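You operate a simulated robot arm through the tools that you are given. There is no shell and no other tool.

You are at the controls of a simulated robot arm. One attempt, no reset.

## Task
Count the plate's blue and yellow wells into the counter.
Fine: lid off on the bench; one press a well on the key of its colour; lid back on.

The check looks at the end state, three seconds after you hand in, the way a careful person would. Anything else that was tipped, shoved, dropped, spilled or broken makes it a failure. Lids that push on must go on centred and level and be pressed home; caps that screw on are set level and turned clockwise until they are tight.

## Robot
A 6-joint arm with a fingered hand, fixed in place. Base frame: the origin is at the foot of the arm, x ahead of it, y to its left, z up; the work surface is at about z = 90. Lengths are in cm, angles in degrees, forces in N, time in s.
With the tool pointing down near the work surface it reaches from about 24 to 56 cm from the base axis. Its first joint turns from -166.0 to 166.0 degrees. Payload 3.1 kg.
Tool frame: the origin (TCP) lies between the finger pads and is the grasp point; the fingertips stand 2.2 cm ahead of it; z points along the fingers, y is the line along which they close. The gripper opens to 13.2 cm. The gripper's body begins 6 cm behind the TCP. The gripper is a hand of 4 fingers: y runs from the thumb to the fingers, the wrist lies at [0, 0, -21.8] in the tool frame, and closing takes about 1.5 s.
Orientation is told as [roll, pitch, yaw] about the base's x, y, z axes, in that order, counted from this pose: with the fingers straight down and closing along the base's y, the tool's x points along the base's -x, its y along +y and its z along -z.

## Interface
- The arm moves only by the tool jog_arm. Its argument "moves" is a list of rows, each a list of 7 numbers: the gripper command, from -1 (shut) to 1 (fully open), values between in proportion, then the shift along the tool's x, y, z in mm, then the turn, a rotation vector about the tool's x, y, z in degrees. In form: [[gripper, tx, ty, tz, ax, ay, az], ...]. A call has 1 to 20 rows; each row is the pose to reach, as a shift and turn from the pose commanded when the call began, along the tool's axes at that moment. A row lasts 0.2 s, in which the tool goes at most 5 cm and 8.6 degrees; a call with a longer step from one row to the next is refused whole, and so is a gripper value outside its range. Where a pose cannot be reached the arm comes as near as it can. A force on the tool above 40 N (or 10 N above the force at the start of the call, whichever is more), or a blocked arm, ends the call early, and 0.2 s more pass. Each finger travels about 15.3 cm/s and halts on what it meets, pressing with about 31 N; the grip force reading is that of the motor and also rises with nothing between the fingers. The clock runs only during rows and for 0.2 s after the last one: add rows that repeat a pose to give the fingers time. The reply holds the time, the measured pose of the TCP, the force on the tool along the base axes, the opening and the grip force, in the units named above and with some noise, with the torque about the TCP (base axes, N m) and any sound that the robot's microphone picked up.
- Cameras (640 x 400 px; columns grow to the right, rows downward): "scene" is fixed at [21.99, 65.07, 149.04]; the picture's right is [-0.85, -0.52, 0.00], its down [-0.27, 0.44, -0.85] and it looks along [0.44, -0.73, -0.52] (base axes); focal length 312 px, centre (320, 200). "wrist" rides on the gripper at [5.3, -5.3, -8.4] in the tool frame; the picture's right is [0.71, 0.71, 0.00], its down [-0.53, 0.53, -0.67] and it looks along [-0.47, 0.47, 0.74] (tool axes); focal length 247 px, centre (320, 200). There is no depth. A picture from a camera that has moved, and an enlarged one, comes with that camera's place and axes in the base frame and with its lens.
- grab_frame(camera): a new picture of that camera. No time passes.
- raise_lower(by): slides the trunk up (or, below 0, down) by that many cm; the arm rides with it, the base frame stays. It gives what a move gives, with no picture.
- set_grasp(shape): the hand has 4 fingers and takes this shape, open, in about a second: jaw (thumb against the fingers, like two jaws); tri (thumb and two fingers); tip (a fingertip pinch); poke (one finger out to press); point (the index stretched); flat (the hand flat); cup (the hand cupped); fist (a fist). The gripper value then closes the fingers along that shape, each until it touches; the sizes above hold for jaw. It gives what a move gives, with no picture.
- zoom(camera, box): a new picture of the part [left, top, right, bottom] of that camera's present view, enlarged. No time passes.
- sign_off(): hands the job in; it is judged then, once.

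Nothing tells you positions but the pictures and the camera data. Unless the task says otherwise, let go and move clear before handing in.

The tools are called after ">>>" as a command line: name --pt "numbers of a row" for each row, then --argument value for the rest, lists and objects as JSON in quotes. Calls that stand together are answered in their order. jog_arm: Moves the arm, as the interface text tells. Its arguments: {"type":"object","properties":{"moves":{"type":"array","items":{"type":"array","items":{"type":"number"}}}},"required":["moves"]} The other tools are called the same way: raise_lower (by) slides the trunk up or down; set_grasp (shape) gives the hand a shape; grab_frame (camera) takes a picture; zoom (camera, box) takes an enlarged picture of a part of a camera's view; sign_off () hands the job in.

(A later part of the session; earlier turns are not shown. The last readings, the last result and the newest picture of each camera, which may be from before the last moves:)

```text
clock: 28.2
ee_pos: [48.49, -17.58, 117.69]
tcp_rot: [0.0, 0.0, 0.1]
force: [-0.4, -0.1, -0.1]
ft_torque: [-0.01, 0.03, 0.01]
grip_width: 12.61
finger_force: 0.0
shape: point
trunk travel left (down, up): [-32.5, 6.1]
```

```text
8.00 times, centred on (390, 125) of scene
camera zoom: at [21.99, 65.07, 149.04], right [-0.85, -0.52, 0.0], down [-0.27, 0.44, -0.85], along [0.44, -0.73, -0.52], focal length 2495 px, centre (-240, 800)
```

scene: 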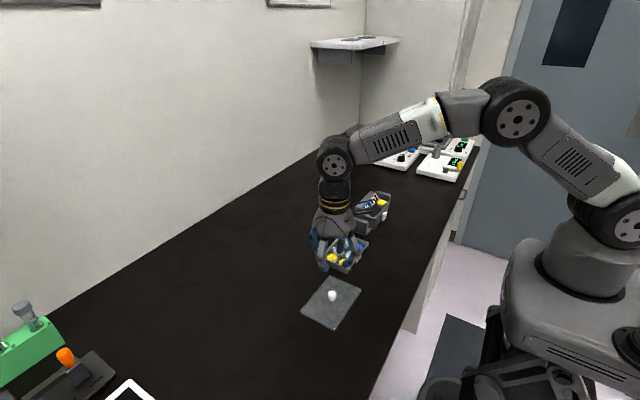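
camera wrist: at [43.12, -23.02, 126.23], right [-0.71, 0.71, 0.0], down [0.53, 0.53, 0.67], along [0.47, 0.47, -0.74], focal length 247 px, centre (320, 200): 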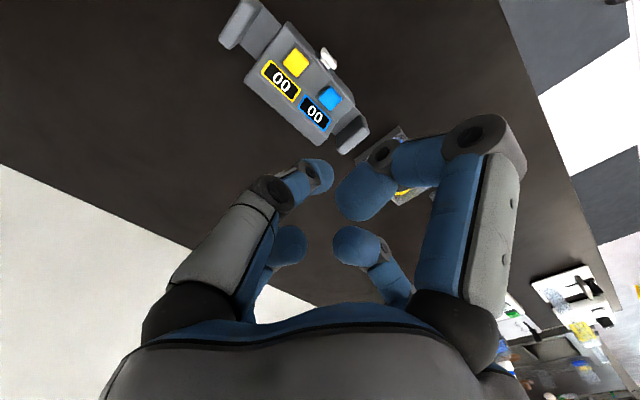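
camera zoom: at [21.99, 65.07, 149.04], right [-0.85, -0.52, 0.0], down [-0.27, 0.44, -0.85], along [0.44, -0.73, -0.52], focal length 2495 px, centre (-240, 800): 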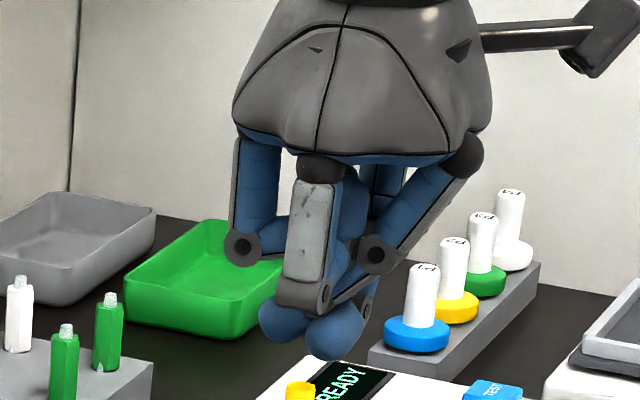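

"Point" isn't better, so I'll use poke. I'll set it again, descend to a hover above the blue key, and check that the shape holds.

>>> set_grasp --shape "poke"

>>> jog_arm --pt "1 -5 10 20 0 0 0" --pt "1 -10 20 50 0 0 0" --pt "1 -15 35 85 0 0 0" --pt "1 -15 35 115 0 0 0" --pt "1 -15 35 140 0 0 0" --pt "1 -15 35 150 0 0 0" --pt "1 -15 35 150 0 0 0"

>>> grab_frame --camera "wrist"

>>> zoom --camera "scene" --box '[335, 160, 415, 235]'

```text
clock: 29.1
ee_pos: [48.43, -17.61, 117.75]
tcp_rot: [0.0, 0.0, 0.1]
force: [-0.1, -0.2, -0.4]
ft_torque: [-0.02, 0.02, 0.02]
grip_width: 0.02
finger_force: 0.0
shape: poke
trunk travel left (down, up): [-32.5, 6.1]
```

```text
clock: 30.7
ee_pos: [49.9, -13.94, 102.51]
tcp_rot: [-0.1, 0.1, 0.1]
force: [0.7, 0.3, 0.2]
ft_torque: [0.01, -0.01, -0.01]
grip_width: 0.0
finger_force: 0.0
shape: poke
trunk travel left (down, up): [-32.5, 6.1]
```

```text
taken
camera wrist: at [44.58, -19.33, 111.05], right [-0.71, 0.71, 0.0], down [0.53, 0.53, 0.67], along [0.47, 0.47, -0.74], focal length 247 px, centre (320, 200)
```

wrist: 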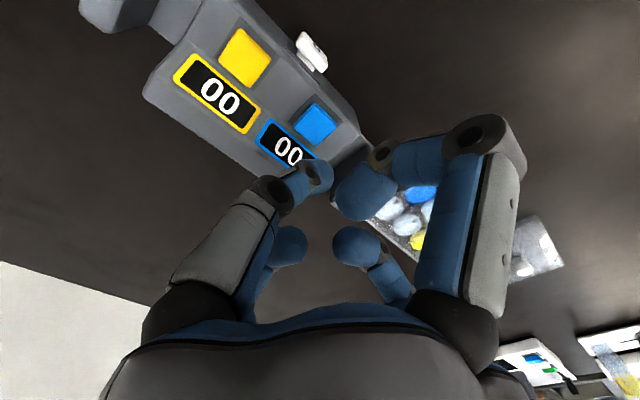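

```text
5.33 times, centred on (375, 198) of scene
camera zoom: at [21.99, 65.07, 149.04], right [-0.85, -0.52, 0.0], down [-0.27, 0.44, -0.85], along [0.44, -0.73, -0.52], focal length 1663 px, centre (27, 213)
```

zoom: 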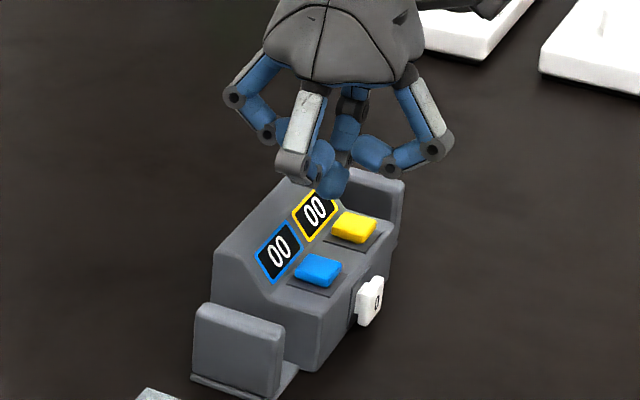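

The poke shape holds, and the blue key's position is confirmed near (50.0, -14.4, 95.1). I'll lower to about 1 cm above the key and check alignment.

>>> jog_arm --pt "1 0 -2 10 0 0 0" --pt "1 0 -2 20 0 0 0" --pt "1 0 -2 30 0 0 0" --pt "1 0 -2 38 0 0 0" --pt "1 0 -2 42 0 0 0" --pt "1 0 -2 42 0 0 0"

>>> zoom --camera "wrist" --box '[200, 60, 440, 240]'

>>> zoom --camera "scene" --box '[345, 175, 405, 230]'

```text
clock: 32.1
ee_pos: [50.13, -14.09, 98.2]
tcp_rot: [0.0, 0.0, -0.1]
force: [-0.3, 1.1, -0.4]
ft_torque: [-0.01, 0.0, 0.01]
grip_width: 0.01
finger_force: 0.0
shape: poke
trunk travel left (down, up): [-32.5, 6.1]
```

```text
2.22 times, centred on (320, 150) of wrist
camera zoom: at [44.6, -19.53, 106.8], right [-0.71, 0.71, 0.0], down [0.53, 0.53, 0.67], along [0.47, 0.47, -0.74], focal length 549 px, centre (320, 311)
```

zoom: 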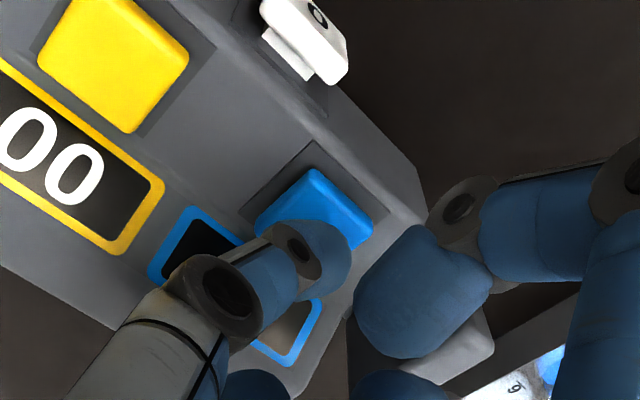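

```text
7.27 times, centred on (375, 202) of scene
camera zoom: at [21.99, 65.07, 149.04], right [-0.85, -0.52, 0.0], down [-0.27, 0.44, -0.85], along [0.44, -0.73, -0.52], focal length 2268 px, centre (-80, 182)
```

zoom: 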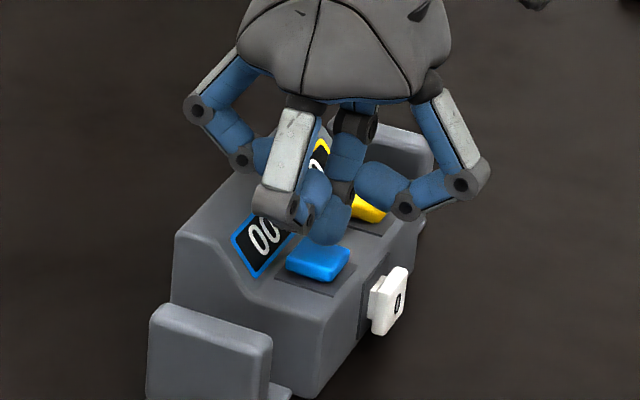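

The tip needs about 3 mm in +x and 2 mm in +y to sit over the key centre. I'll shift and lower to just above contact.

>>> jog_arm --pt "1 -3 2 2 0 0 0" --pt "1 -3 2 5 0 0 0" --pt "1 -3 2 7 0 0 0" --pt "1 -3 2 7 0 0 0"

>>> zoom --camera "wrist" --box '[200, 60, 440, 240]'

>>> zoom --camera "scene" --box '[345, 175, 405, 230]'

```text
clock: 33.1
ee_pos: [50.37, -13.93, 97.5]
tcp_rot: [0.0, 0.1, 0.0]
force: [0.2, 0.0, 1.4]
ft_torque: [-0.01, -0.05, -0.01]
grip_width: 0.02
finger_force: 0.0
shape: poke
trunk travel left (down, up): [-32.5, 6.1]
heard: click
```

```text
2.22 times, centred on (320, 150) of wrist
camera zoom: at [44.98, -19.33, 106.06], right [-0.71, 0.71, 0.0], down [0.53, 0.53, 0.67], along [0.47, 0.47, -0.74], focal length 549 px, centre (320, 311)
```

zoom: 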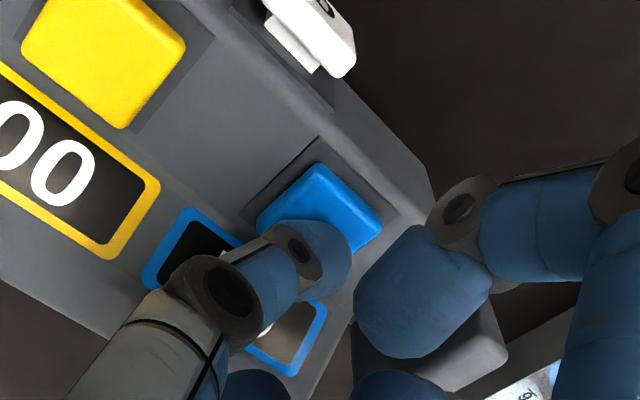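

```text
7.27 times, centred on (375, 202) of scene
camera zoom: at [21.99, 65.07, 149.04], right [-0.85, -0.52, 0.0], down [-0.27, 0.44, -0.85], along [0.44, -0.73, -0.52], focal length 2268 px, centre (-80, 182)
```

zoom: 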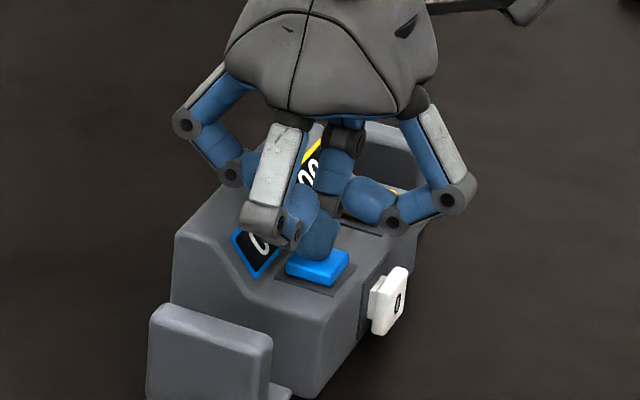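

I heard a click with 1.4 N on the tip, so the blue key seems to have registered. I'll lift straight up and read the display before doing anything else.

>>> jog_arm --pt "1 0 0 -10 0 0 0" --pt "1 0 0 -25 0 0 0" --pt "1 0 0 -45 0 0 0" --pt "1 0 0 -60 0 0 0" --pt "1 0 0 -60 0 0 0"

>>> zoom --camera "scene" --box '[345, 175, 405, 230]'

>>> zoom --camera "wrist" --box '[120, 0, 440, 200]'

```text
clock: 34.3
ee_pos: [50.49, -13.98, 103.33]
tcp_rot: [0.0, 0.0, -0.1]
force: [-0.6, 0.0, 0.0]
ft_torque: [0.02, 0.02, -0.02]
grip_width: 0.01
finger_force: 0.0
shape: poke
trunk travel left (down, up): [-32.5, 6.1]
```

```text
7.27 times, centred on (375, 202) of scene
camera zoom: at [21.99, 65.07, 149.04], right [-0.85, -0.52, 0.0], down [-0.27, 0.44, -0.85], along [0.44, -0.73, -0.52], focal length 2268 px, centre (-80, 182)
```

zoom: 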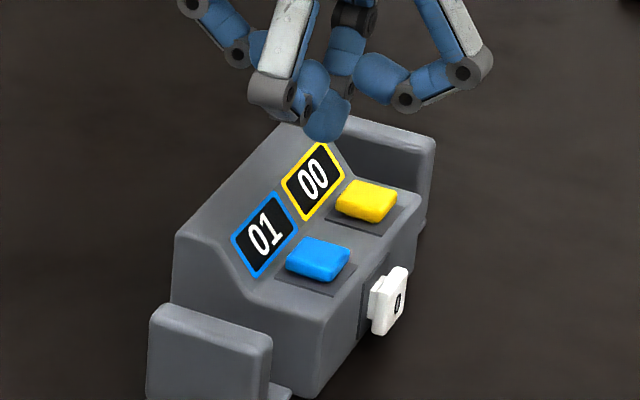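

```text
2.00 times, centred on (280, 100) of wrist
camera zoom: at [45.09, -19.3, 111.9], right [-0.71, 0.71, 0.0], down [0.53, 0.53, 0.67], along [0.47, 0.47, -0.74], focal length 494 px, centre (400, 400)
```

zoom: 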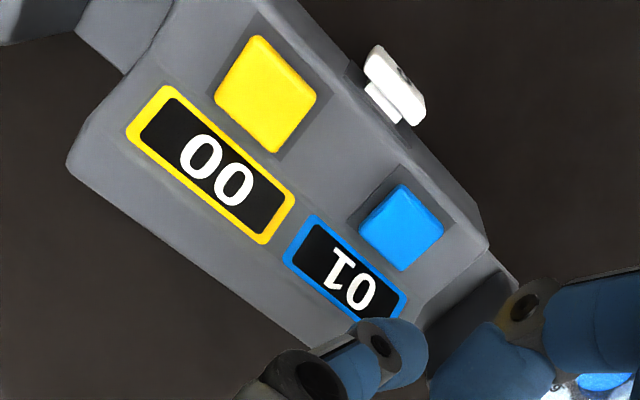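

Blue now reads 01 and yellow reads 00. I'll move 57 mm in -y to above the yellow key and check alignment before pressing.

>>> jog_arm --pt "1 0 -15 0 0 0 0" --pt "1 0 -30 0 0 0 0" --pt "1 0 -45 0 0 0 0" --pt "1 0 -57 0 0 0 0" --pt "1 0 -57 20 0 0 0" --pt "1 0 -57 35 0 0 0" --pt "1 0 -57 45 0 0 0" --pt "1 0 -57 45 0 0 0"

>>> zoom --camera "scene" --box '[345, 175, 405, 230]'

>>> zoom --camera "wrist" --box '[200, 60, 440, 240]'

```text
clock: 36.1
ee_pos: [50.34, -19.73, 99.02]
tcp_rot: [0.0, 0.0, 0.0]
force: [0.5, -0.4, 0.2]
ft_torque: [0.0, 0.0, 0.0]
grip_width: 0.0
finger_force: 0.2
shape: poke
trunk travel left (down, up): [-32.5, 6.1]
```

```text
7.27 times, centred on (375, 202) of scene
camera zoom: at [21.99, 65.07, 149.04], right [-0.85, -0.52, 0.0], down [-0.27, 0.44, -0.85], along [0.44, -0.73, -0.52], focal length 2268 px, centre (-80, 182)
```

zoom: 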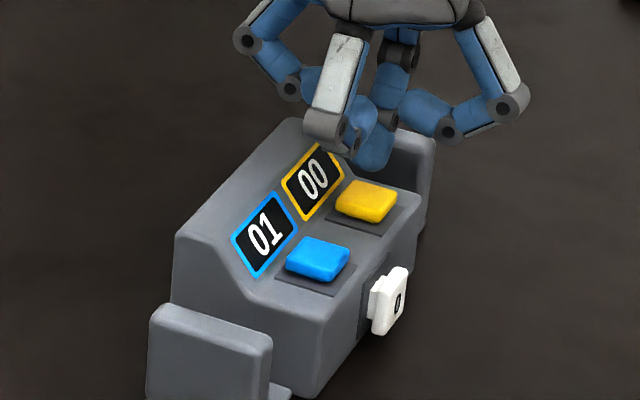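

```text
2.22 times, centred on (320, 150) of wrist
camera zoom: at [44.91, -25.18, 107.53], right [-0.71, 0.71, 0.0], down [0.53, 0.53, 0.67], along [0.47, 0.47, -0.74], focal length 549 px, centre (320, 311)
```

zoom: 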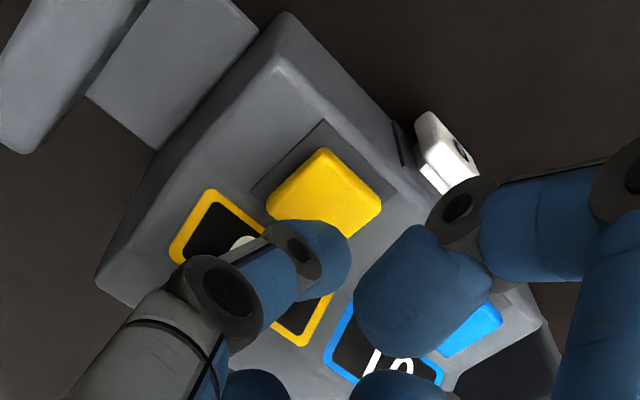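

The tip is over the yellow key within about 2 mm. I'll make the first yellow press to the same depth, then lift.

>>> jog_arm --pt "1 0 1 5 0 0 0" --pt "1 0 1 10 0 0 0" --pt "1 0 1 13 0 0 0" --pt "1 0 1 15 0 0 0" --pt "1 0 1 15 0 0 0"

```text
clock: 37.3
ee_pos: [50.26, -19.57, 97.52]
tcp_rot: [0.0, 0.1, 0.1]
force: [-0.3, -0.7, 1.5]
ft_torque: [0.0, -0.03, 0.02]
grip_width: 0.01
finger_force: 0.0
shape: poke
trunk travel left (down, up): [-32.5, 6.1]
heard: click
```

I heard a click. I'll lift to let the key come up fully and read the display.

>>> jog_arm --pt "1 0 0 -5 0 0 0" --pt "1 0 0 -15 0 0 0" --pt "1 0 0 -20 0 0 0" --pt "1 0 0 -20 0 0 0"

>>> zoom --camera "scene" --box '[345, 175, 405, 230]'

```text
clock: 38.3
ee_pos: [50.29, -19.44, 99.57]
tcp_rot: [0.0, 0.0, 0.0]
force: [-0.2, 0.3, 0.3]
ft_torque: [0.01, 0.0, -0.01]
grip_width: 0.01
finger_force: 0.0
shape: poke
trunk travel left (down, up): [-32.5, 6.1]
```

```text
7.27 times, centred on (375, 202) of scene
camera zoom: at [21.99, 65.07, 149.04], right [-0.85, -0.52, 0.0], down [-0.27, 0.44, -0.85], along [0.44, -0.73, -0.52], focal length 2268 px, centre (-80, 182)
```

zoom: 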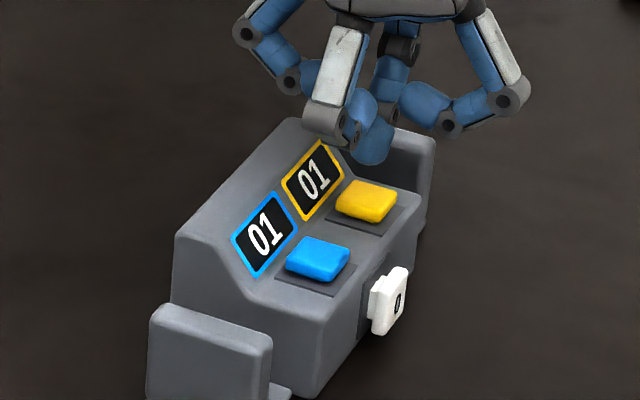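

The display reads blue 01 and yellow 01. Now for the second yellow press, with the same motion.

>>> jog_arm --pt "1 0 0 6 0 0 0" --pt "1 0 0 12 0 0 0" --pt "1 0 0 16 0 0 0" --pt "1 0 0 18 0 0 0" --pt "1 0 0 20 0 0 0" --pt "1 0 0 20 0 0 0"

>>> jog_arm --pt "1 0 0 -5 0 0 0" --pt "1 0 0 -20 0 0 0" --pt "1 0 0 -45 0 0 0" --pt "1 0 0 -75 0 0 0" --pt "1 0 0 -110 0 0 0" --pt "1 0 0 -140 0 0 0" --pt "1 0 0 -140 0 0 0"

>>> zoom --camera "scene" --box '[345, 175, 405, 230]'

```text
clock: 39.7
ee_pos: [50.2, -19.6, 97.46]
tcp_rot: [0.0, 0.0, 0.0]
force: [0.0, -0.5, 0.8]
ft_torque: [-0.03, 0.02, 0.01]
grip_width: 0.02
finger_force: 0.0
shape: poke
trunk travel left (down, up): [-32.5, 6.1]
heard: click
```

```text
clock: 41.3
ee_pos: [50.18, -19.43, 111.45]
tcp_rot: [-0.1, 0.0, 0.0]
force: [0.3, 0.2, -1.2]
ft_torque: [-0.04, -0.01, 0.02]
grip_width: 0.01
finger_force: 0.1
shape: poke
trunk travel left (down, up): [-32.5, 6.1]
```

```text
7.27 times, centred on (375, 202) of scene
camera zoom: at [21.99, 65.07, 149.04], right [-0.85, -0.52, 0.0], down [-0.27, 0.44, -0.85], along [0.44, -0.73, -0.52], focal length 2268 px, centre (-80, 182)
```

zoom: 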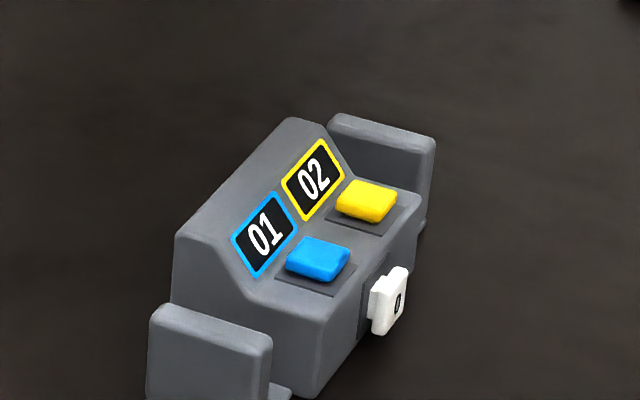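

The counter reads blue 01 and yellow 02, as required. Next I'll restore the jaw shape and travel back above the lid on the bench.

>>> set_grasp --shape "jaw"

>>> jog_arm --pt "0.3 4 30 0 0 0 0" --pt "-0.3 8 70 0 0 0 0" --pt "-0.3 12 110 0 0 0 0" --pt "-0.3 16 150 0 0 0 0" --pt "-0.3 20 190 0 0 0 0" --pt "-0.3 24 230 0 0 0 0" --pt "-0.3 28 270 0 0 0 0" --pt "-0.3 32 310 0 0 0 0" --pt "-0.3 37 350 0 0 0 0" --pt "-0.3 41 385 0 0 0 0" --pt "-0.3 43 401 0 0 0 0" --pt "-0.3 43 401 30 0 0 0" --pt "-0.3 43 401 60 0 0 0" --pt "-0.3 43 401 60 0 0 0"

>>> grab_frame --camera "wrist"

>>> grab_frame --camera "scene"

>>> zoom --camera "scene" --box '[285, 170, 413, 330]'

```text
clock: 42.2
ee_pos: [50.2, -19.44, 111.52]
tcp_rot: [0.0, 0.1, 0.0]
force: [1.0, -0.4, 0.3]
ft_torque: [0.0, 0.01, -0.05]
grip_width: 13.19
finger_force: 0.1
shape: jaw
trunk travel left (down, up): [-32.5, 6.1]
```

```text
clock: 45.2
ee_pos: [45.95, 20.54, 105.55]
tcp_rot: [0.0, 0.0, 0.1]
force: [0.3, -0.3, -0.6]
ft_torque: [0.02, -0.03, -0.04]
grip_width: 4.65
finger_force: 0.0
shape: jaw
trunk travel left (down, up): [-32.5, 6.1]
```

```text
taken
camera wrist: at [40.46, 15.08, 114.05], right [-0.71, 0.71, 0.0], down [0.53, 0.53, 0.67], along [0.47, 0.47, -0.74], focal length 247 px, centre (320, 200)
```

wrist: 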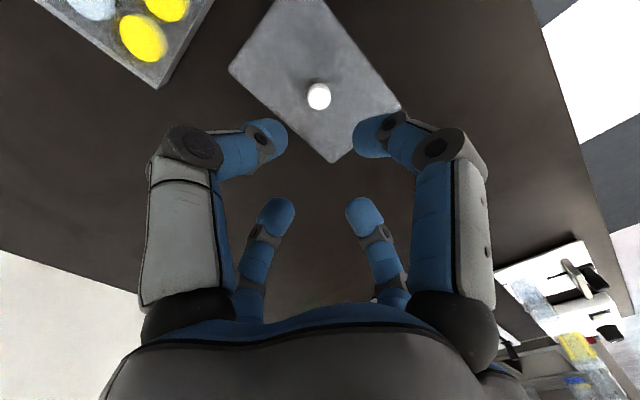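

```text
taken
```

scene: 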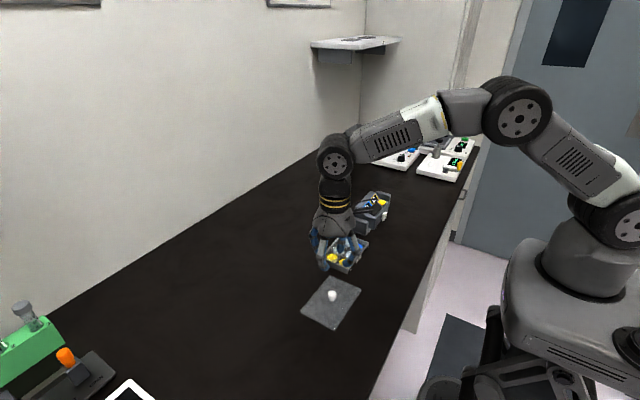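

```text
2.50 times, centred on (349, 250) of scene
camera zoom: at [21.99, 65.07, 149.04], right [-0.85, -0.52, 0.0], down [-0.27, 0.44, -0.85], along [0.44, -0.73, -0.52], focal length 780 px, centre (248, 75)
```

zoom: 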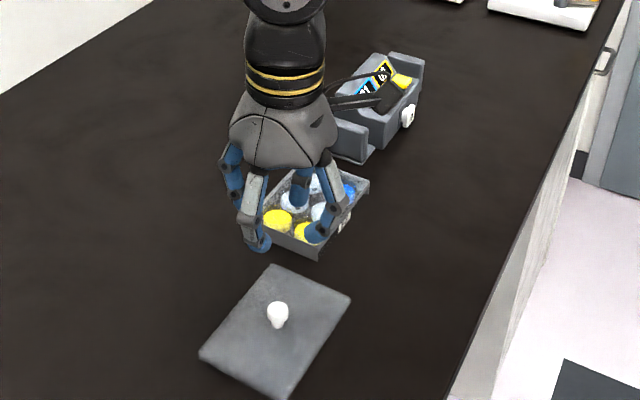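

The lid hasn't moved since I released it, and the hand is right above it. I'll descend to grasp height and check before closing.

>>> jog_arm --pt "-0.3 0 0 30 0 0 0" --pt "-0.3 0 0 60 0 0 0" --pt "-0.3 0 0 85 0 0 0" --pt "-0.3 0 0 100 0 0 0" --pt "-0.3 0 0 110 0 0 0" --pt "-0.3 0 0 116 0 0 0" --pt "-0.3 0 0 119 0 0 0" --pt "-0.3 0 0 119 0 0 0"

>>> zoom --camera "wrist" --box '[220, 80, 420, 240]'

>>> zoom --camera "scene" --box '[285, 230, 381, 330]'

```text
clock: 47.0
ee_pos: [45.81, 20.49, 93.74]
tcp_rot: [0.1, 0.0, 0.0]
force: [0.3, 0.0, 0.3]
ft_torque: [-0.02, 0.0, 0.0]
grip_width: 4.67
finger_force: 0.0
shape: jaw
trunk travel left (down, up): [-32.5, 6.1]
```

```text
2.50 times, centred on (320, 160) of wrist
camera zoom: at [40.53, 15.06, 102.22], right [-0.71, 0.71, 0.0], down [0.53, 0.53, 0.67], along [0.47, 0.47, -0.74], focal length 617 px, centre (320, 300)
```

zoom: 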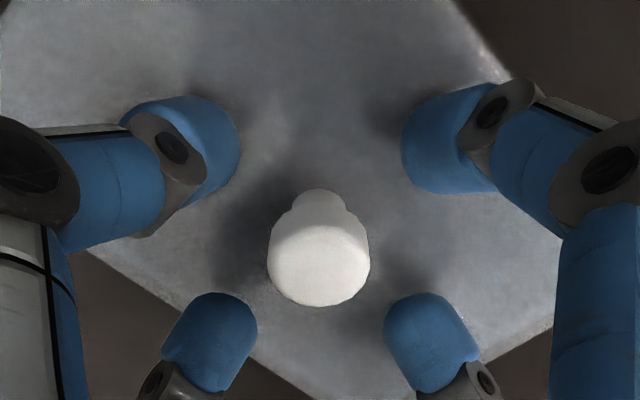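

```text
4.00 times, centred on (333, 280) of scene
camera zoom: at [21.99, 65.07, 149.04], right [-0.85, -0.52, 0.0], down [-0.27, 0.44, -0.85], along [0.44, -0.73, -0.52], focal length 1248 px, centre (268, -120)
```

zoom: 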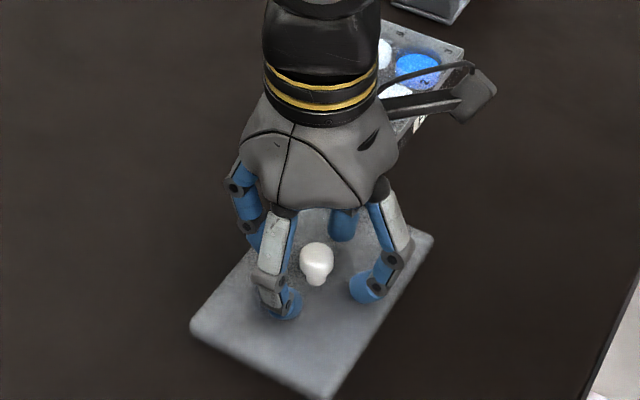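

The knob is centred between the fingers again. I'll close gradually, then lift 2 cm.

>>> jog_arm --pt "-0.45 0 0 0 0 0 0" --pt "-0.55 0 0 0 0 0 0" --pt "-0.62 0 0 0 0 0 0" --pt "-0.68 0 0 0 0 0 0" --pt "-0.74 0 0 0 0 0 0" --pt "-0.8 0 0 0 0 0 0" --pt "-0.85 0 0 0 0 0 0" --pt "-0.85 0 0 0 0 0 0"

>>> jog_arm --pt "-0.85 0 0 -3 0 0 0" --pt "-0.85 0 0 -10 0 0 0" --pt "-0.85 0 0 -20 0 0 0" --pt "-0.85 0 0 -35 0 0 0" --pt "-0.85 0 0 -50 0 0 0" --pt "-0.85 0 0 -69 0 0 0" --pt "-0.85 0 0 -69 0 0 0"

>>> grab_frame --camera "wrist"

>>> zoom --camera "scene" --box '[285, 170, 413, 330]'

```text
clock: 48.8
ee_pos: [45.87, 20.41, 93.79]
tcp_rot: [0.1, 0.1, 0.0]
force: [-0.4, -1.2, 0.3]
ft_torque: [0.0, 0.05, -0.01]
grip_width: 1.49
finger_force: 31.2
shape: jaw
trunk travel left (down, up): [-32.5, 6.1]
```

```text
clock: 50.4
ee_pos: [45.91, 20.61, 100.73]
tcp_rot: [0.0, 0.0, 0.0]
force: [-1.0, 0.1, -0.7]
ft_torque: [-0.02, 0.01, 0.02]
grip_width: 1.48
finger_force: 30.2
shape: jaw
trunk travel left (down, up): [-32.5, 6.1]
```

```text
taken
camera wrist: at [40.56, 15.12, 109.2], right [-0.71, 0.71, 0.0], down [0.53, 0.53, 0.67], along [0.47, 0.47, -0.74], focal length 247 px, centre (320, 200)
```

wrist: 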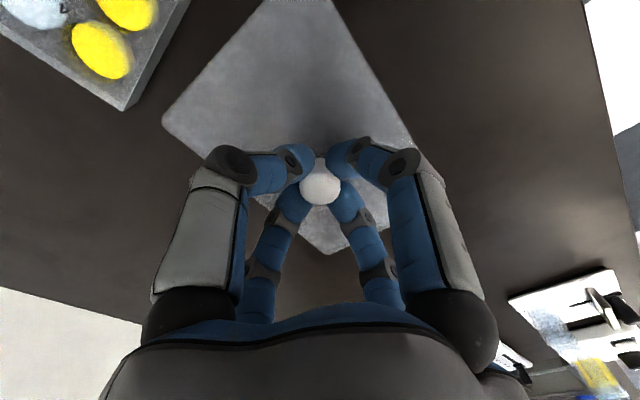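

```text
2.50 times, centred on (349, 250) of scene
camera zoom: at [21.99, 65.07, 149.04], right [-0.85, -0.52, 0.0], down [-0.27, 0.44, -0.85], along [0.44, -0.73, -0.52], focal length 780 px, centre (248, 75)
```

zoom: 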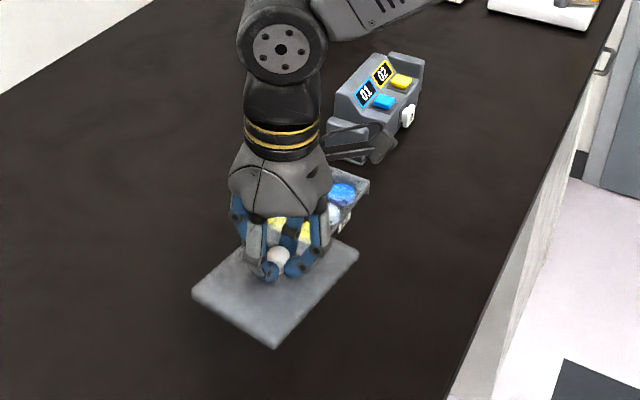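

Compared with the first carry, the lid has twisted a few degrees in the grip during regrasp. I'll zoom in to measure the yaw so I can correct it before seating.

>>> zoom --camera "wrist" --box '[140, 0, 480, 270]'

>>> zoom --camera "scene" --box '[310, 250, 380, 315]'

```text
1.48 times, centred on (310, 135) of wrist
camera zoom: at [40.56, 15.12, 109.2], right [-0.71, 0.71, 0.0], down [0.53, 0.53, 0.67], along [0.47, 0.47, -0.74], focal length 366 px, centre (335, 296)
```

zoom: 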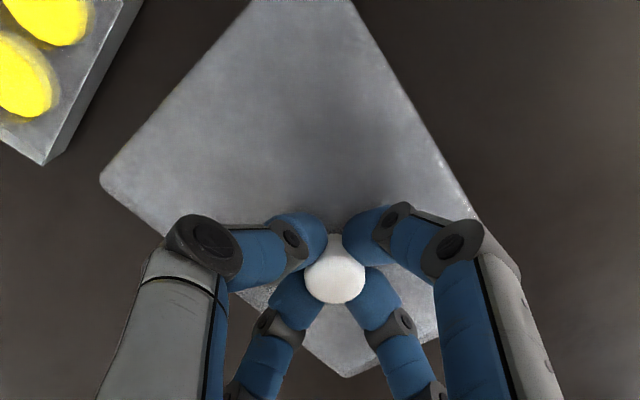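

```text
6.15 times, centred on (345, 282) of scene
camera zoom: at [21.99, 65.07, 149.04], right [-0.85, -0.52, 0.0], down [-0.27, 0.44, -0.85], along [0.44, -0.73, -0.52], focal length 1919 px, centre (166, -308)
```

zoom: 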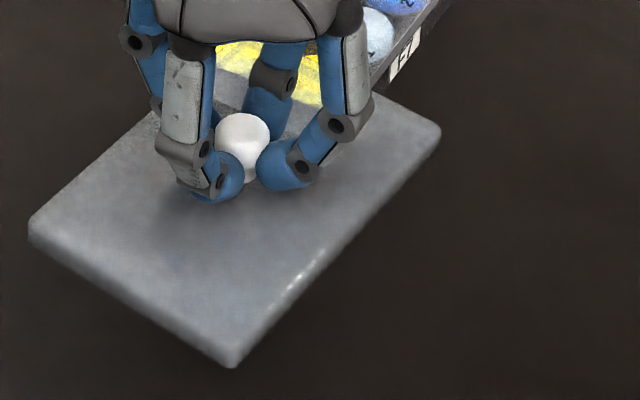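

The lid's yaw in the grip is about -6°. I'll carry it back over the plate while turning the tool +6° to realign it, then compare the edges in both cameras.

>>> jog_arm --pt "-0.85 -5 -15 0 0 0 -1" --pt "-0.85 -10 -35 0 0 0 -2" --pt "-0.85 -16 -55 0 0 0 -3" --pt "-0.85 -23 -75 0 0 0 -4" --pt "-0.85 -29 -95 0 0 0 -5" --pt "-0.85 -35 -115 0 0 0 -6" --pt "-0.85 -41 -135 0 0 0 -6" --pt "-0.85 -46 -152 0 0 0 -6" --pt "-0.85 -50 -165 0 0 0 -6" --pt "-0.85 -50 -165 0 0 0 -6" --pt "-0.85 -50 -165 10 0 0 -6" --pt "-0.85 -50 -165 20 0 0 -6" --pt "-0.85 -50 -165 20 0 0 -6"

>>> zoom --camera "wrist" --box '[140, 0, 480, 270]'

>>> zoom --camera "scene" --box '[310, 210, 382, 275]'

```text
clock: 53.2
ee_pos: [50.9, 3.93, 98.47]
tcp_rot: [0.0, 0.0, 6.0]
force: [0.5, 0.2, -0.3]
ft_torque: [-0.01, 0.0, -0.01]
grip_width: 1.5
finger_force: 31.4
shape: jaw
trunk travel left (down, up): [-32.5, 6.1]
```

```text
1.48 times, centred on (310, 135) of wrist
camera zoom: at [46.08, -1.95, 106.93], right [-0.78, 0.63, 0.0], down [0.47, 0.58, 0.67], along [0.42, 0.52, -0.74], focal length 366 px, centre (335, 296)
```

zoom: 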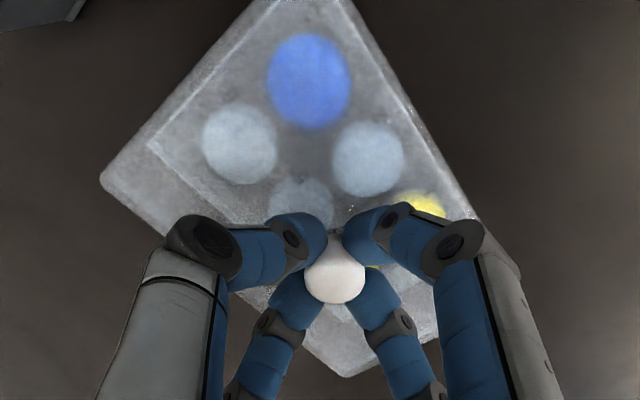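

```text
6.15 times, centred on (346, 242) of scene
camera zoom: at [21.99, 65.07, 149.04], right [-0.85, -0.52, 0.0], down [-0.27, 0.44, -0.85], along [0.44, -0.73, -0.52], focal length 1919 px, centre (160, -62)
```

zoom: 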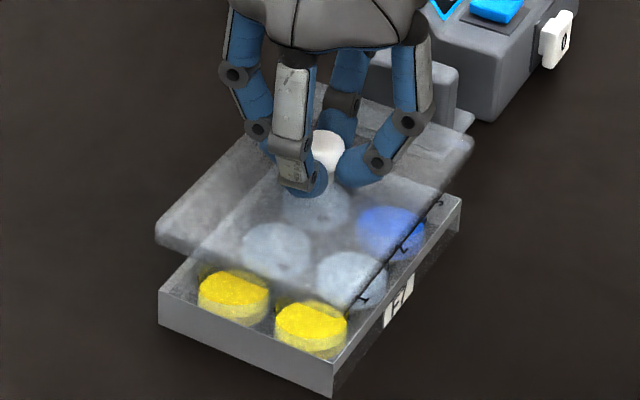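

The lid is now roughly parallel to the plate. I'll zoom in on the edges to fine-tune yaw and centring before lowering.

>>> zoom --camera "scene" --box '[318, 236, 366, 276]'

>>> zoom --camera "wrist" --box '[180, 0, 400, 140]'

```text
10.00 times, centred on (342, 256) of scene
camera zoom: at [21.99, 65.07, 149.04], right [-0.85, -0.52, 0.0], down [-0.27, 0.44, -0.85], along [0.44, -0.73, -0.52], focal length 3119 px, centre (100, -360)
```

zoom: 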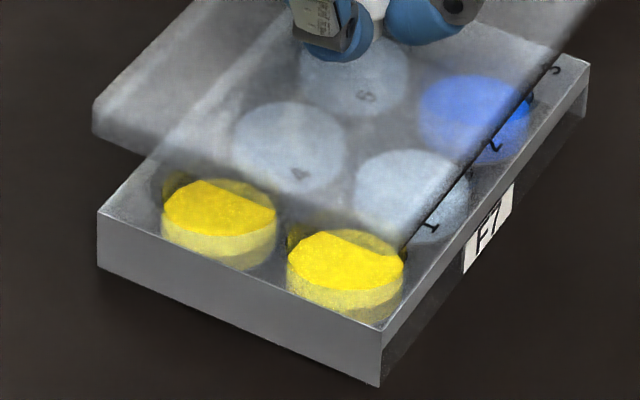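

```text
2.86 times, centred on (290, 70) of wrist
camera zoom: at [46.08, -1.95, 106.93], right [-0.78, 0.63, 0.0], down [0.47, 0.58, 0.67], along [0.42, 0.52, -0.74], focal length 706 px, centre (406, 571)
```

zoom: 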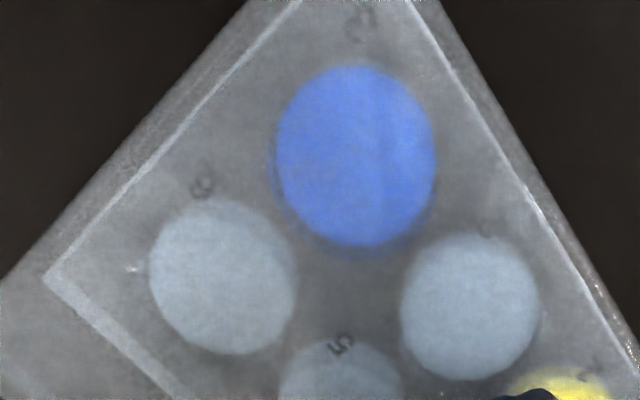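

Lid and plate edges agree to within about 0.6°. I'll trim that yaw, lower to just above the rim, and check the overhang margins on each side.

>>> jog_arm --pt "-0.85 0 0 6 0 0 0.3" --pt "-0.85 0 0 12 0 0 0.6" --pt "-0.85 0 0 18 0 0 0.6" --pt "-0.85 0 0 23 0 0 0.6" --pt "-0.85 0 0 23 0 0 0.6"

>>> zoom --camera "scene" --box '[315, 225, 379, 277]'

>>> zoom --camera "wrist" --box '[140, 0, 480, 270]'

```text
clock: 54.4
ee_pos: [50.89, 4.09, 96.22]
tcp_rot: [0.0, -0.1, 5.5]
force: [0.0, 0.2, -0.3]
ft_torque: [-0.02, 0.0, -0.01]
grip_width: 1.47
finger_force: 31.1
shape: jaw
trunk travel left (down, up): [-32.5, 6.1]
```

```text
7.69 times, centred on (347, 251) of scene
camera zoom: at [21.99, 65.07, 149.04], right [-0.85, -0.52, 0.0], down [-0.27, 0.44, -0.85], along [0.44, -0.73, -0.52], focal length 2399 px, centre (112, -192)
```

zoom: 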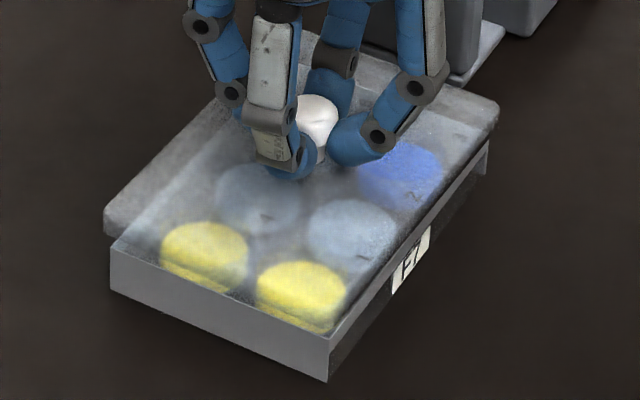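

```text
1.48 times, centred on (310, 135) of wrist
camera zoom: at [46.11, -1.93, 104.76], right [-0.77, 0.64, 0.0], down [0.47, 0.57, 0.67], along [0.43, 0.52, -0.74], focal length 366 px, centre (335, 296)
```

zoom: 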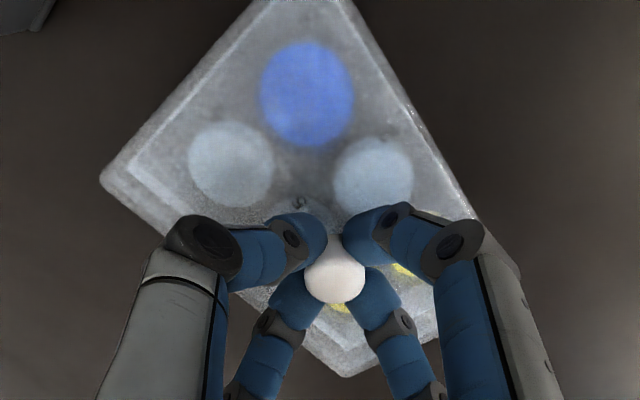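

The margins look even. I'll lower in small steps, checking force at each one.

>>> jog_arm --pt "-0.85 0 0 2 0 0 0" --pt "-0.85 0 0 4 0 0 0" --pt "-0.85 0 0 4 0 0 0"

>>> zoom --camera "scene" --box '[318, 236, 366, 276]'

>>> zoom --camera "scene" --box '[335, 220, 383, 260]'

>>> zoom --camera "wrist" --box '[150, 0, 390, 150]'

```text
clock: 55.2
ee_pos: [51.0, 4.12, 95.97]
tcp_rot: [0.0, -0.1, 5.4]
force: [-0.9, -0.3, -0.7]
ft_torque: [0.03, 0.02, 0.0]
grip_width: 1.49
finger_force: 31.2
shape: jaw
trunk travel left (down, up): [-32.5, 6.1]
```

```text
10.00 times, centred on (342, 256) of scene
camera zoom: at [21.99, 65.07, 149.04], right [-0.85, -0.52, 0.0], down [-0.27, 0.44, -0.85], along [0.44, -0.73, -0.52], focal length 3119 px, centre (100, -360)
```

zoom: 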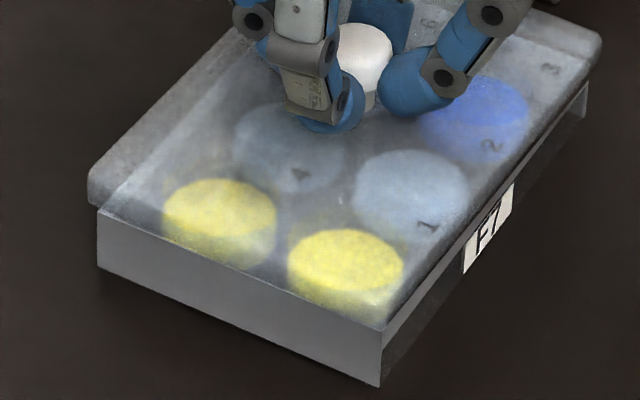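

```text
10.00 times, centred on (359, 240) of scene
camera zoom: at [21.99, 65.07, 149.04], right [-0.85, -0.52, 0.0], down [-0.27, 0.44, -0.85], along [0.44, -0.73, -0.52], focal length 3119 px, centre (-70, -200)
```

zoom: 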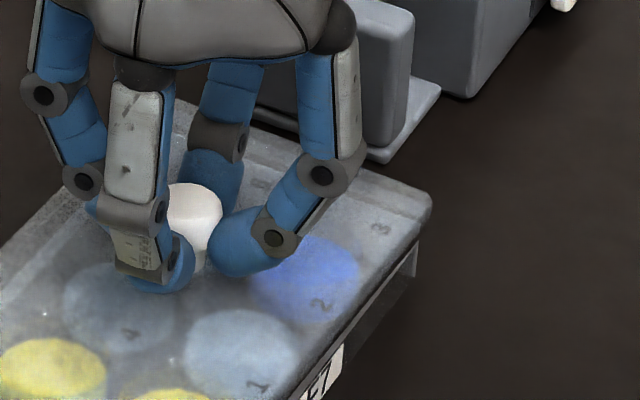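

```text
2.67 times, centred on (270, 75) of wrist
camera zoom: at [46.13, -1.91, 104.42], right [-0.77, 0.64, 0.0], down [0.47, 0.57, 0.67], along [0.43, 0.52, -0.74], focal length 659 px, centre (453, 533)
```

zoom: 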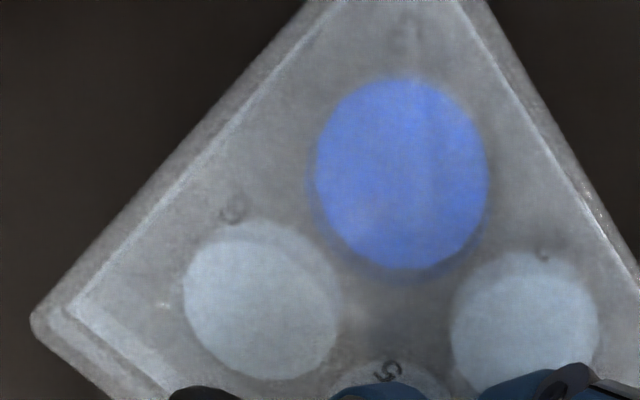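

The overhang is about 0.25–0.3 cm on the sides I can measure, which fits a centred lid. I'll continue down in 2 mm steps and watch the force.

>>> jog_arm --pt "-0.85 0 0 1 0 0 0" --pt "-0.85 0 0 2 0 0 0" --pt "-0.85 0 0 2 0 0 0"

>>> jog_arm --pt "-0.85 0 0 1 0 0 0" --pt "-0.85 0 0 2 0 0 0" --pt "-0.85 0 0 2 0 0 0"

>>> zoom --camera "scene" --box '[318, 236, 366, 276]'

```text
clock: 56.0
ee_pos: [50.84, 3.95, 95.75]
tcp_rot: [-0.1, 0.1, 5.4]
force: [-0.1, -0.1, -0.7]
ft_torque: [-0.01, 0.03, -0.04]
grip_width: 1.51
finger_force: 30.8
shape: jaw
trunk travel left (down, up): [-32.5, 6.1]
```

```text
clock: 56.8
ee_pos: [51.1, 4.05, 95.53]
tcp_rot: [0.0, 0.0, 5.4]
force: [0.0, 0.2, -0.8]
ft_torque: [0.02, 0.04, 0.01]
grip_width: 1.51
finger_force: 31.0
shape: jaw
trunk travel left (down, up): [-32.5, 6.1]
```

```text
10.00 times, centred on (342, 256) of scene
camera zoom: at [21.99, 65.07, 149.04], right [-0.85, -0.52, 0.0], down [-0.27, 0.44, -0.85], along [0.44, -0.73, -0.52], focal length 3119 px, centre (100, -360)
```

zoom: 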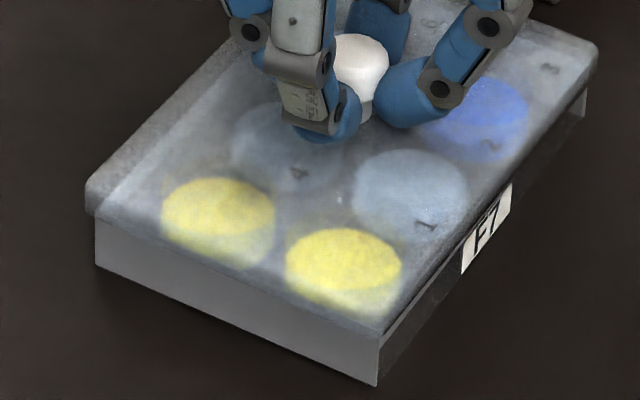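

The lid appears to be sliding around the rim with no vertical resistance. I'll continue down in small steps until it seats.

>>> jog_arm --pt "-0.85 0 0 1 0 0 0" --pt "-0.85 0 0 2 0 0 0" --pt "-0.85 0 0 2 0 0 0"

>>> jog_arm --pt "-0.85 0 0 1 0 0 0" --pt "-0.85 0 0 2 0 0 0" --pt "-0.85 0 0 2 0 0 0"

>>> zoom --camera "scene" --box '[318, 236, 366, 276]'

>>> zoom --camera "wrist" --box '[150, 0, 390, 150]'

```text
clock: 57.6
ee_pos: [51.07, 3.95, 95.29]
tcp_rot: [0.1, 0.0, 5.4]
force: [-0.2, -0.8, 0.9]
ft_torque: [-0.02, -0.05, -0.01]
grip_width: 1.47
finger_force: 30.8
shape: jaw
trunk travel left (down, up): [-32.5, 6.1]
```

```text
clock: 58.4
ee_pos: [50.93, 4.14, 95.22]
tcp_rot: [0.0, 0.0, 5.5]
force: [0.2, -0.1, 0.2]
ft_torque: [-0.03, 0.01, -0.02]
grip_width: 1.48
finger_force: 30.6
shape: jaw
trunk travel left (down, up): [-32.5, 6.1]
```

```text
10.00 times, centred on (342, 256) of scene
camera zoom: at [21.99, 65.07, 149.04], right [-0.85, -0.52, 0.0], down [-0.27, 0.44, -0.85], along [0.44, -0.73, -0.52], focal length 3119 px, centre (100, -360)
```

zoom: 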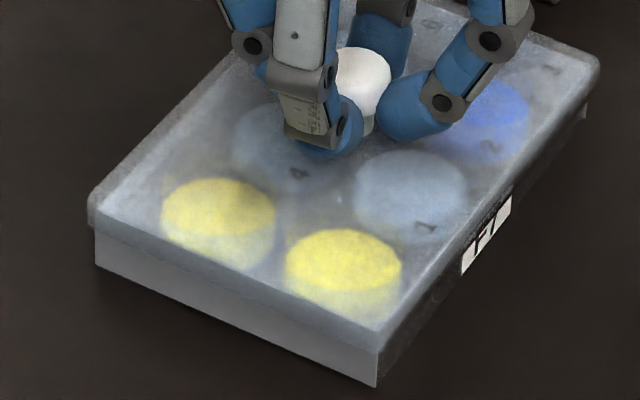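

```text
2.67 times, centred on (270, 75) of wrist
camera zoom: at [46.1, -1.84, 103.62], right [-0.77, 0.64, 0.0], down [0.47, 0.57, 0.67], along [0.43, 0.52, -0.74], focal length 659 px, centre (453, 533)
```

zoom: 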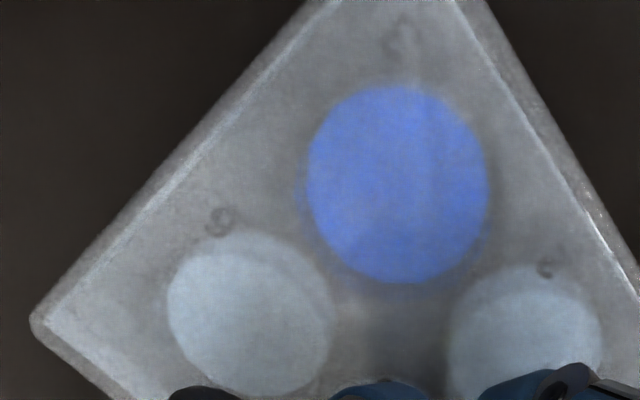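

The lid's skirt is now around the rim, and the label is partly covered as it was at the start. I'll press down gently in 1–2 mm steps to seat it fully.

>>> jog_arm --pt "-0.85 0 0 1 0 0 0" --pt "-0.85 0 0 2 0 0 0" --pt "-0.85 0 0 2 0 0 0"

>>> zoom --camera "scene" --box '[318, 236, 366, 276]'

```text
clock: 59.2
ee_pos: [51.07, 3.98, 95.01]
tcp_rot: [0.0, -0.1, 5.4]
force: [0.9, 1.8, 7.1]
ft_torque: [0.02, 0.04, -0.02]
grip_width: 1.51
finger_force: 31.8
shape: jaw
trunk travel left (down, up): [-32.5, 6.1]
```

```text
10.00 times, centred on (342, 256) of scene
camera zoom: at [21.99, 65.07, 149.04], right [-0.85, -0.52, 0.0], down [-0.27, 0.44, -0.85], along [0.44, -0.73, -0.52], focal length 3119 px, centre (100, -360)
```

zoom: 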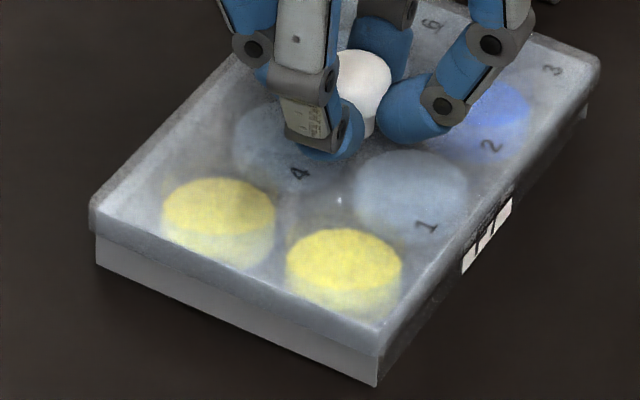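

Contact now reads 7 N and the label is covered just as in the original. I'll press slightly more to be sure it's home, then release.

>>> jog_arm --pt "-0.85 0 0 1 0 0 0" --pt "-0.85 0 0 1.5 0 0 0" --pt "-0.85 0 0 1.5 0 0 0"

>>> zoom --camera "scene" --box '[318, 236, 366, 276]'

```text
clock: 60.0
ee_pos: [51.03, 4.03, 95.01]
tcp_rot: [0.1, -0.1, 5.5]
force: [0.0, 1.2, 16.1]
ft_torque: [0.0, -0.01, -0.02]
grip_width: 1.54
finger_force: 30.8
shape: jaw
trunk travel left (down, up): [-32.5, 6.1]
```

```text
10.00 times, centred on (342, 256) of scene
camera zoom: at [21.99, 65.07, 149.04], right [-0.85, -0.52, 0.0], down [-0.27, 0.44, -0.85], along [0.44, -0.73, -0.52], focal length 3119 px, centre (100, -360)
```

zoom: 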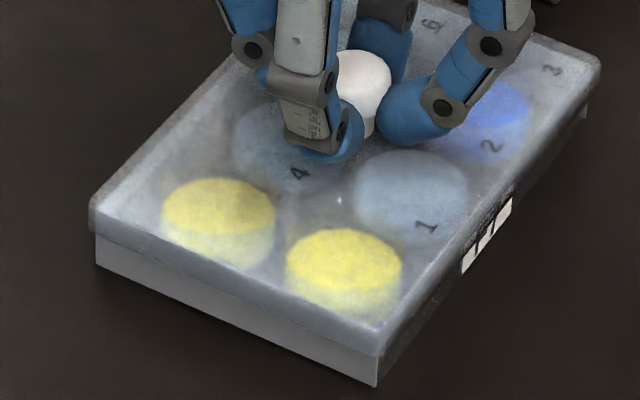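

The lid is fully seated: 16 N with no further travel. I'll ease off the pressure, open the fingers gradually, and rise clear.

>>> jog_arm --pt "-0.85 0 0 -1.5 0 0 0" --pt "-0.85 0 0 -2.5 0 0 0" --pt "-0.75 0 0 -2.5 0 0 0" --pt "-0.68 0 0 -2.5 0 0 0" --pt "-0.6 0 0 -2.5 0 0 0" --pt "-0.45 0 0 -2.5 0 0 0" --pt "-0.3 0 0 -2.5 0 0 0" --pt "-0.3 0 0 -2.5 0 0 0"

>>> zoom --camera "scene" --box '[318, 226, 378, 276]'

>>> zoom --camera "wrist" --box '[220, 80, 420, 240]'

```text
clock: 61.8
ee_pos: [51.05, 3.92, 95.1]
tcp_rot: [0.0, 0.0, 5.4]
force: [0.0, 0.4, 0.3]
ft_torque: [-0.01, 0.01, 0.02]
grip_width: 4.57
finger_force: 0.0
shape: jaw
trunk travel left (down, up): [-32.5, 6.1]
```

```text
8.00 times, centred on (348, 251) of scene
camera zoom: at [21.99, 65.07, 149.04], right [-0.85, -0.52, 0.0], down [-0.27, 0.44, -0.85], along [0.44, -0.73, -0.52], focal length 2495 px, centre (96, -208)
```

zoom: 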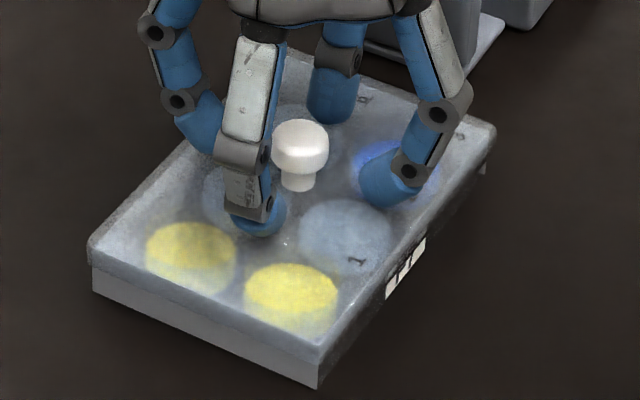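

```text
2.50 times, centred on (320, 160) of wrist
camera zoom: at [46.2, -1.92, 103.55], right [-0.77, 0.64, 0.0], down [0.47, 0.57, 0.67], along [0.43, 0.52, -0.74], focal length 617 px, centre (320, 300)
```

zoom: 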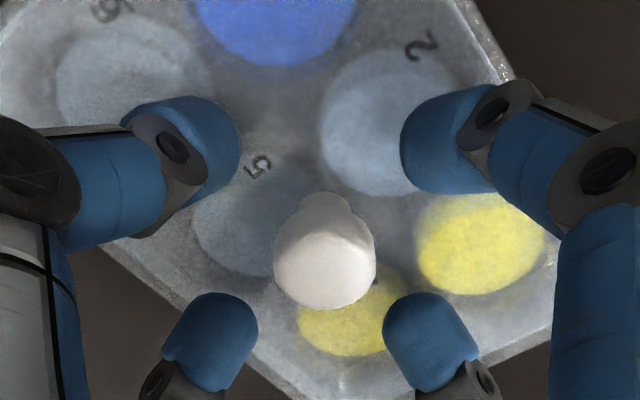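

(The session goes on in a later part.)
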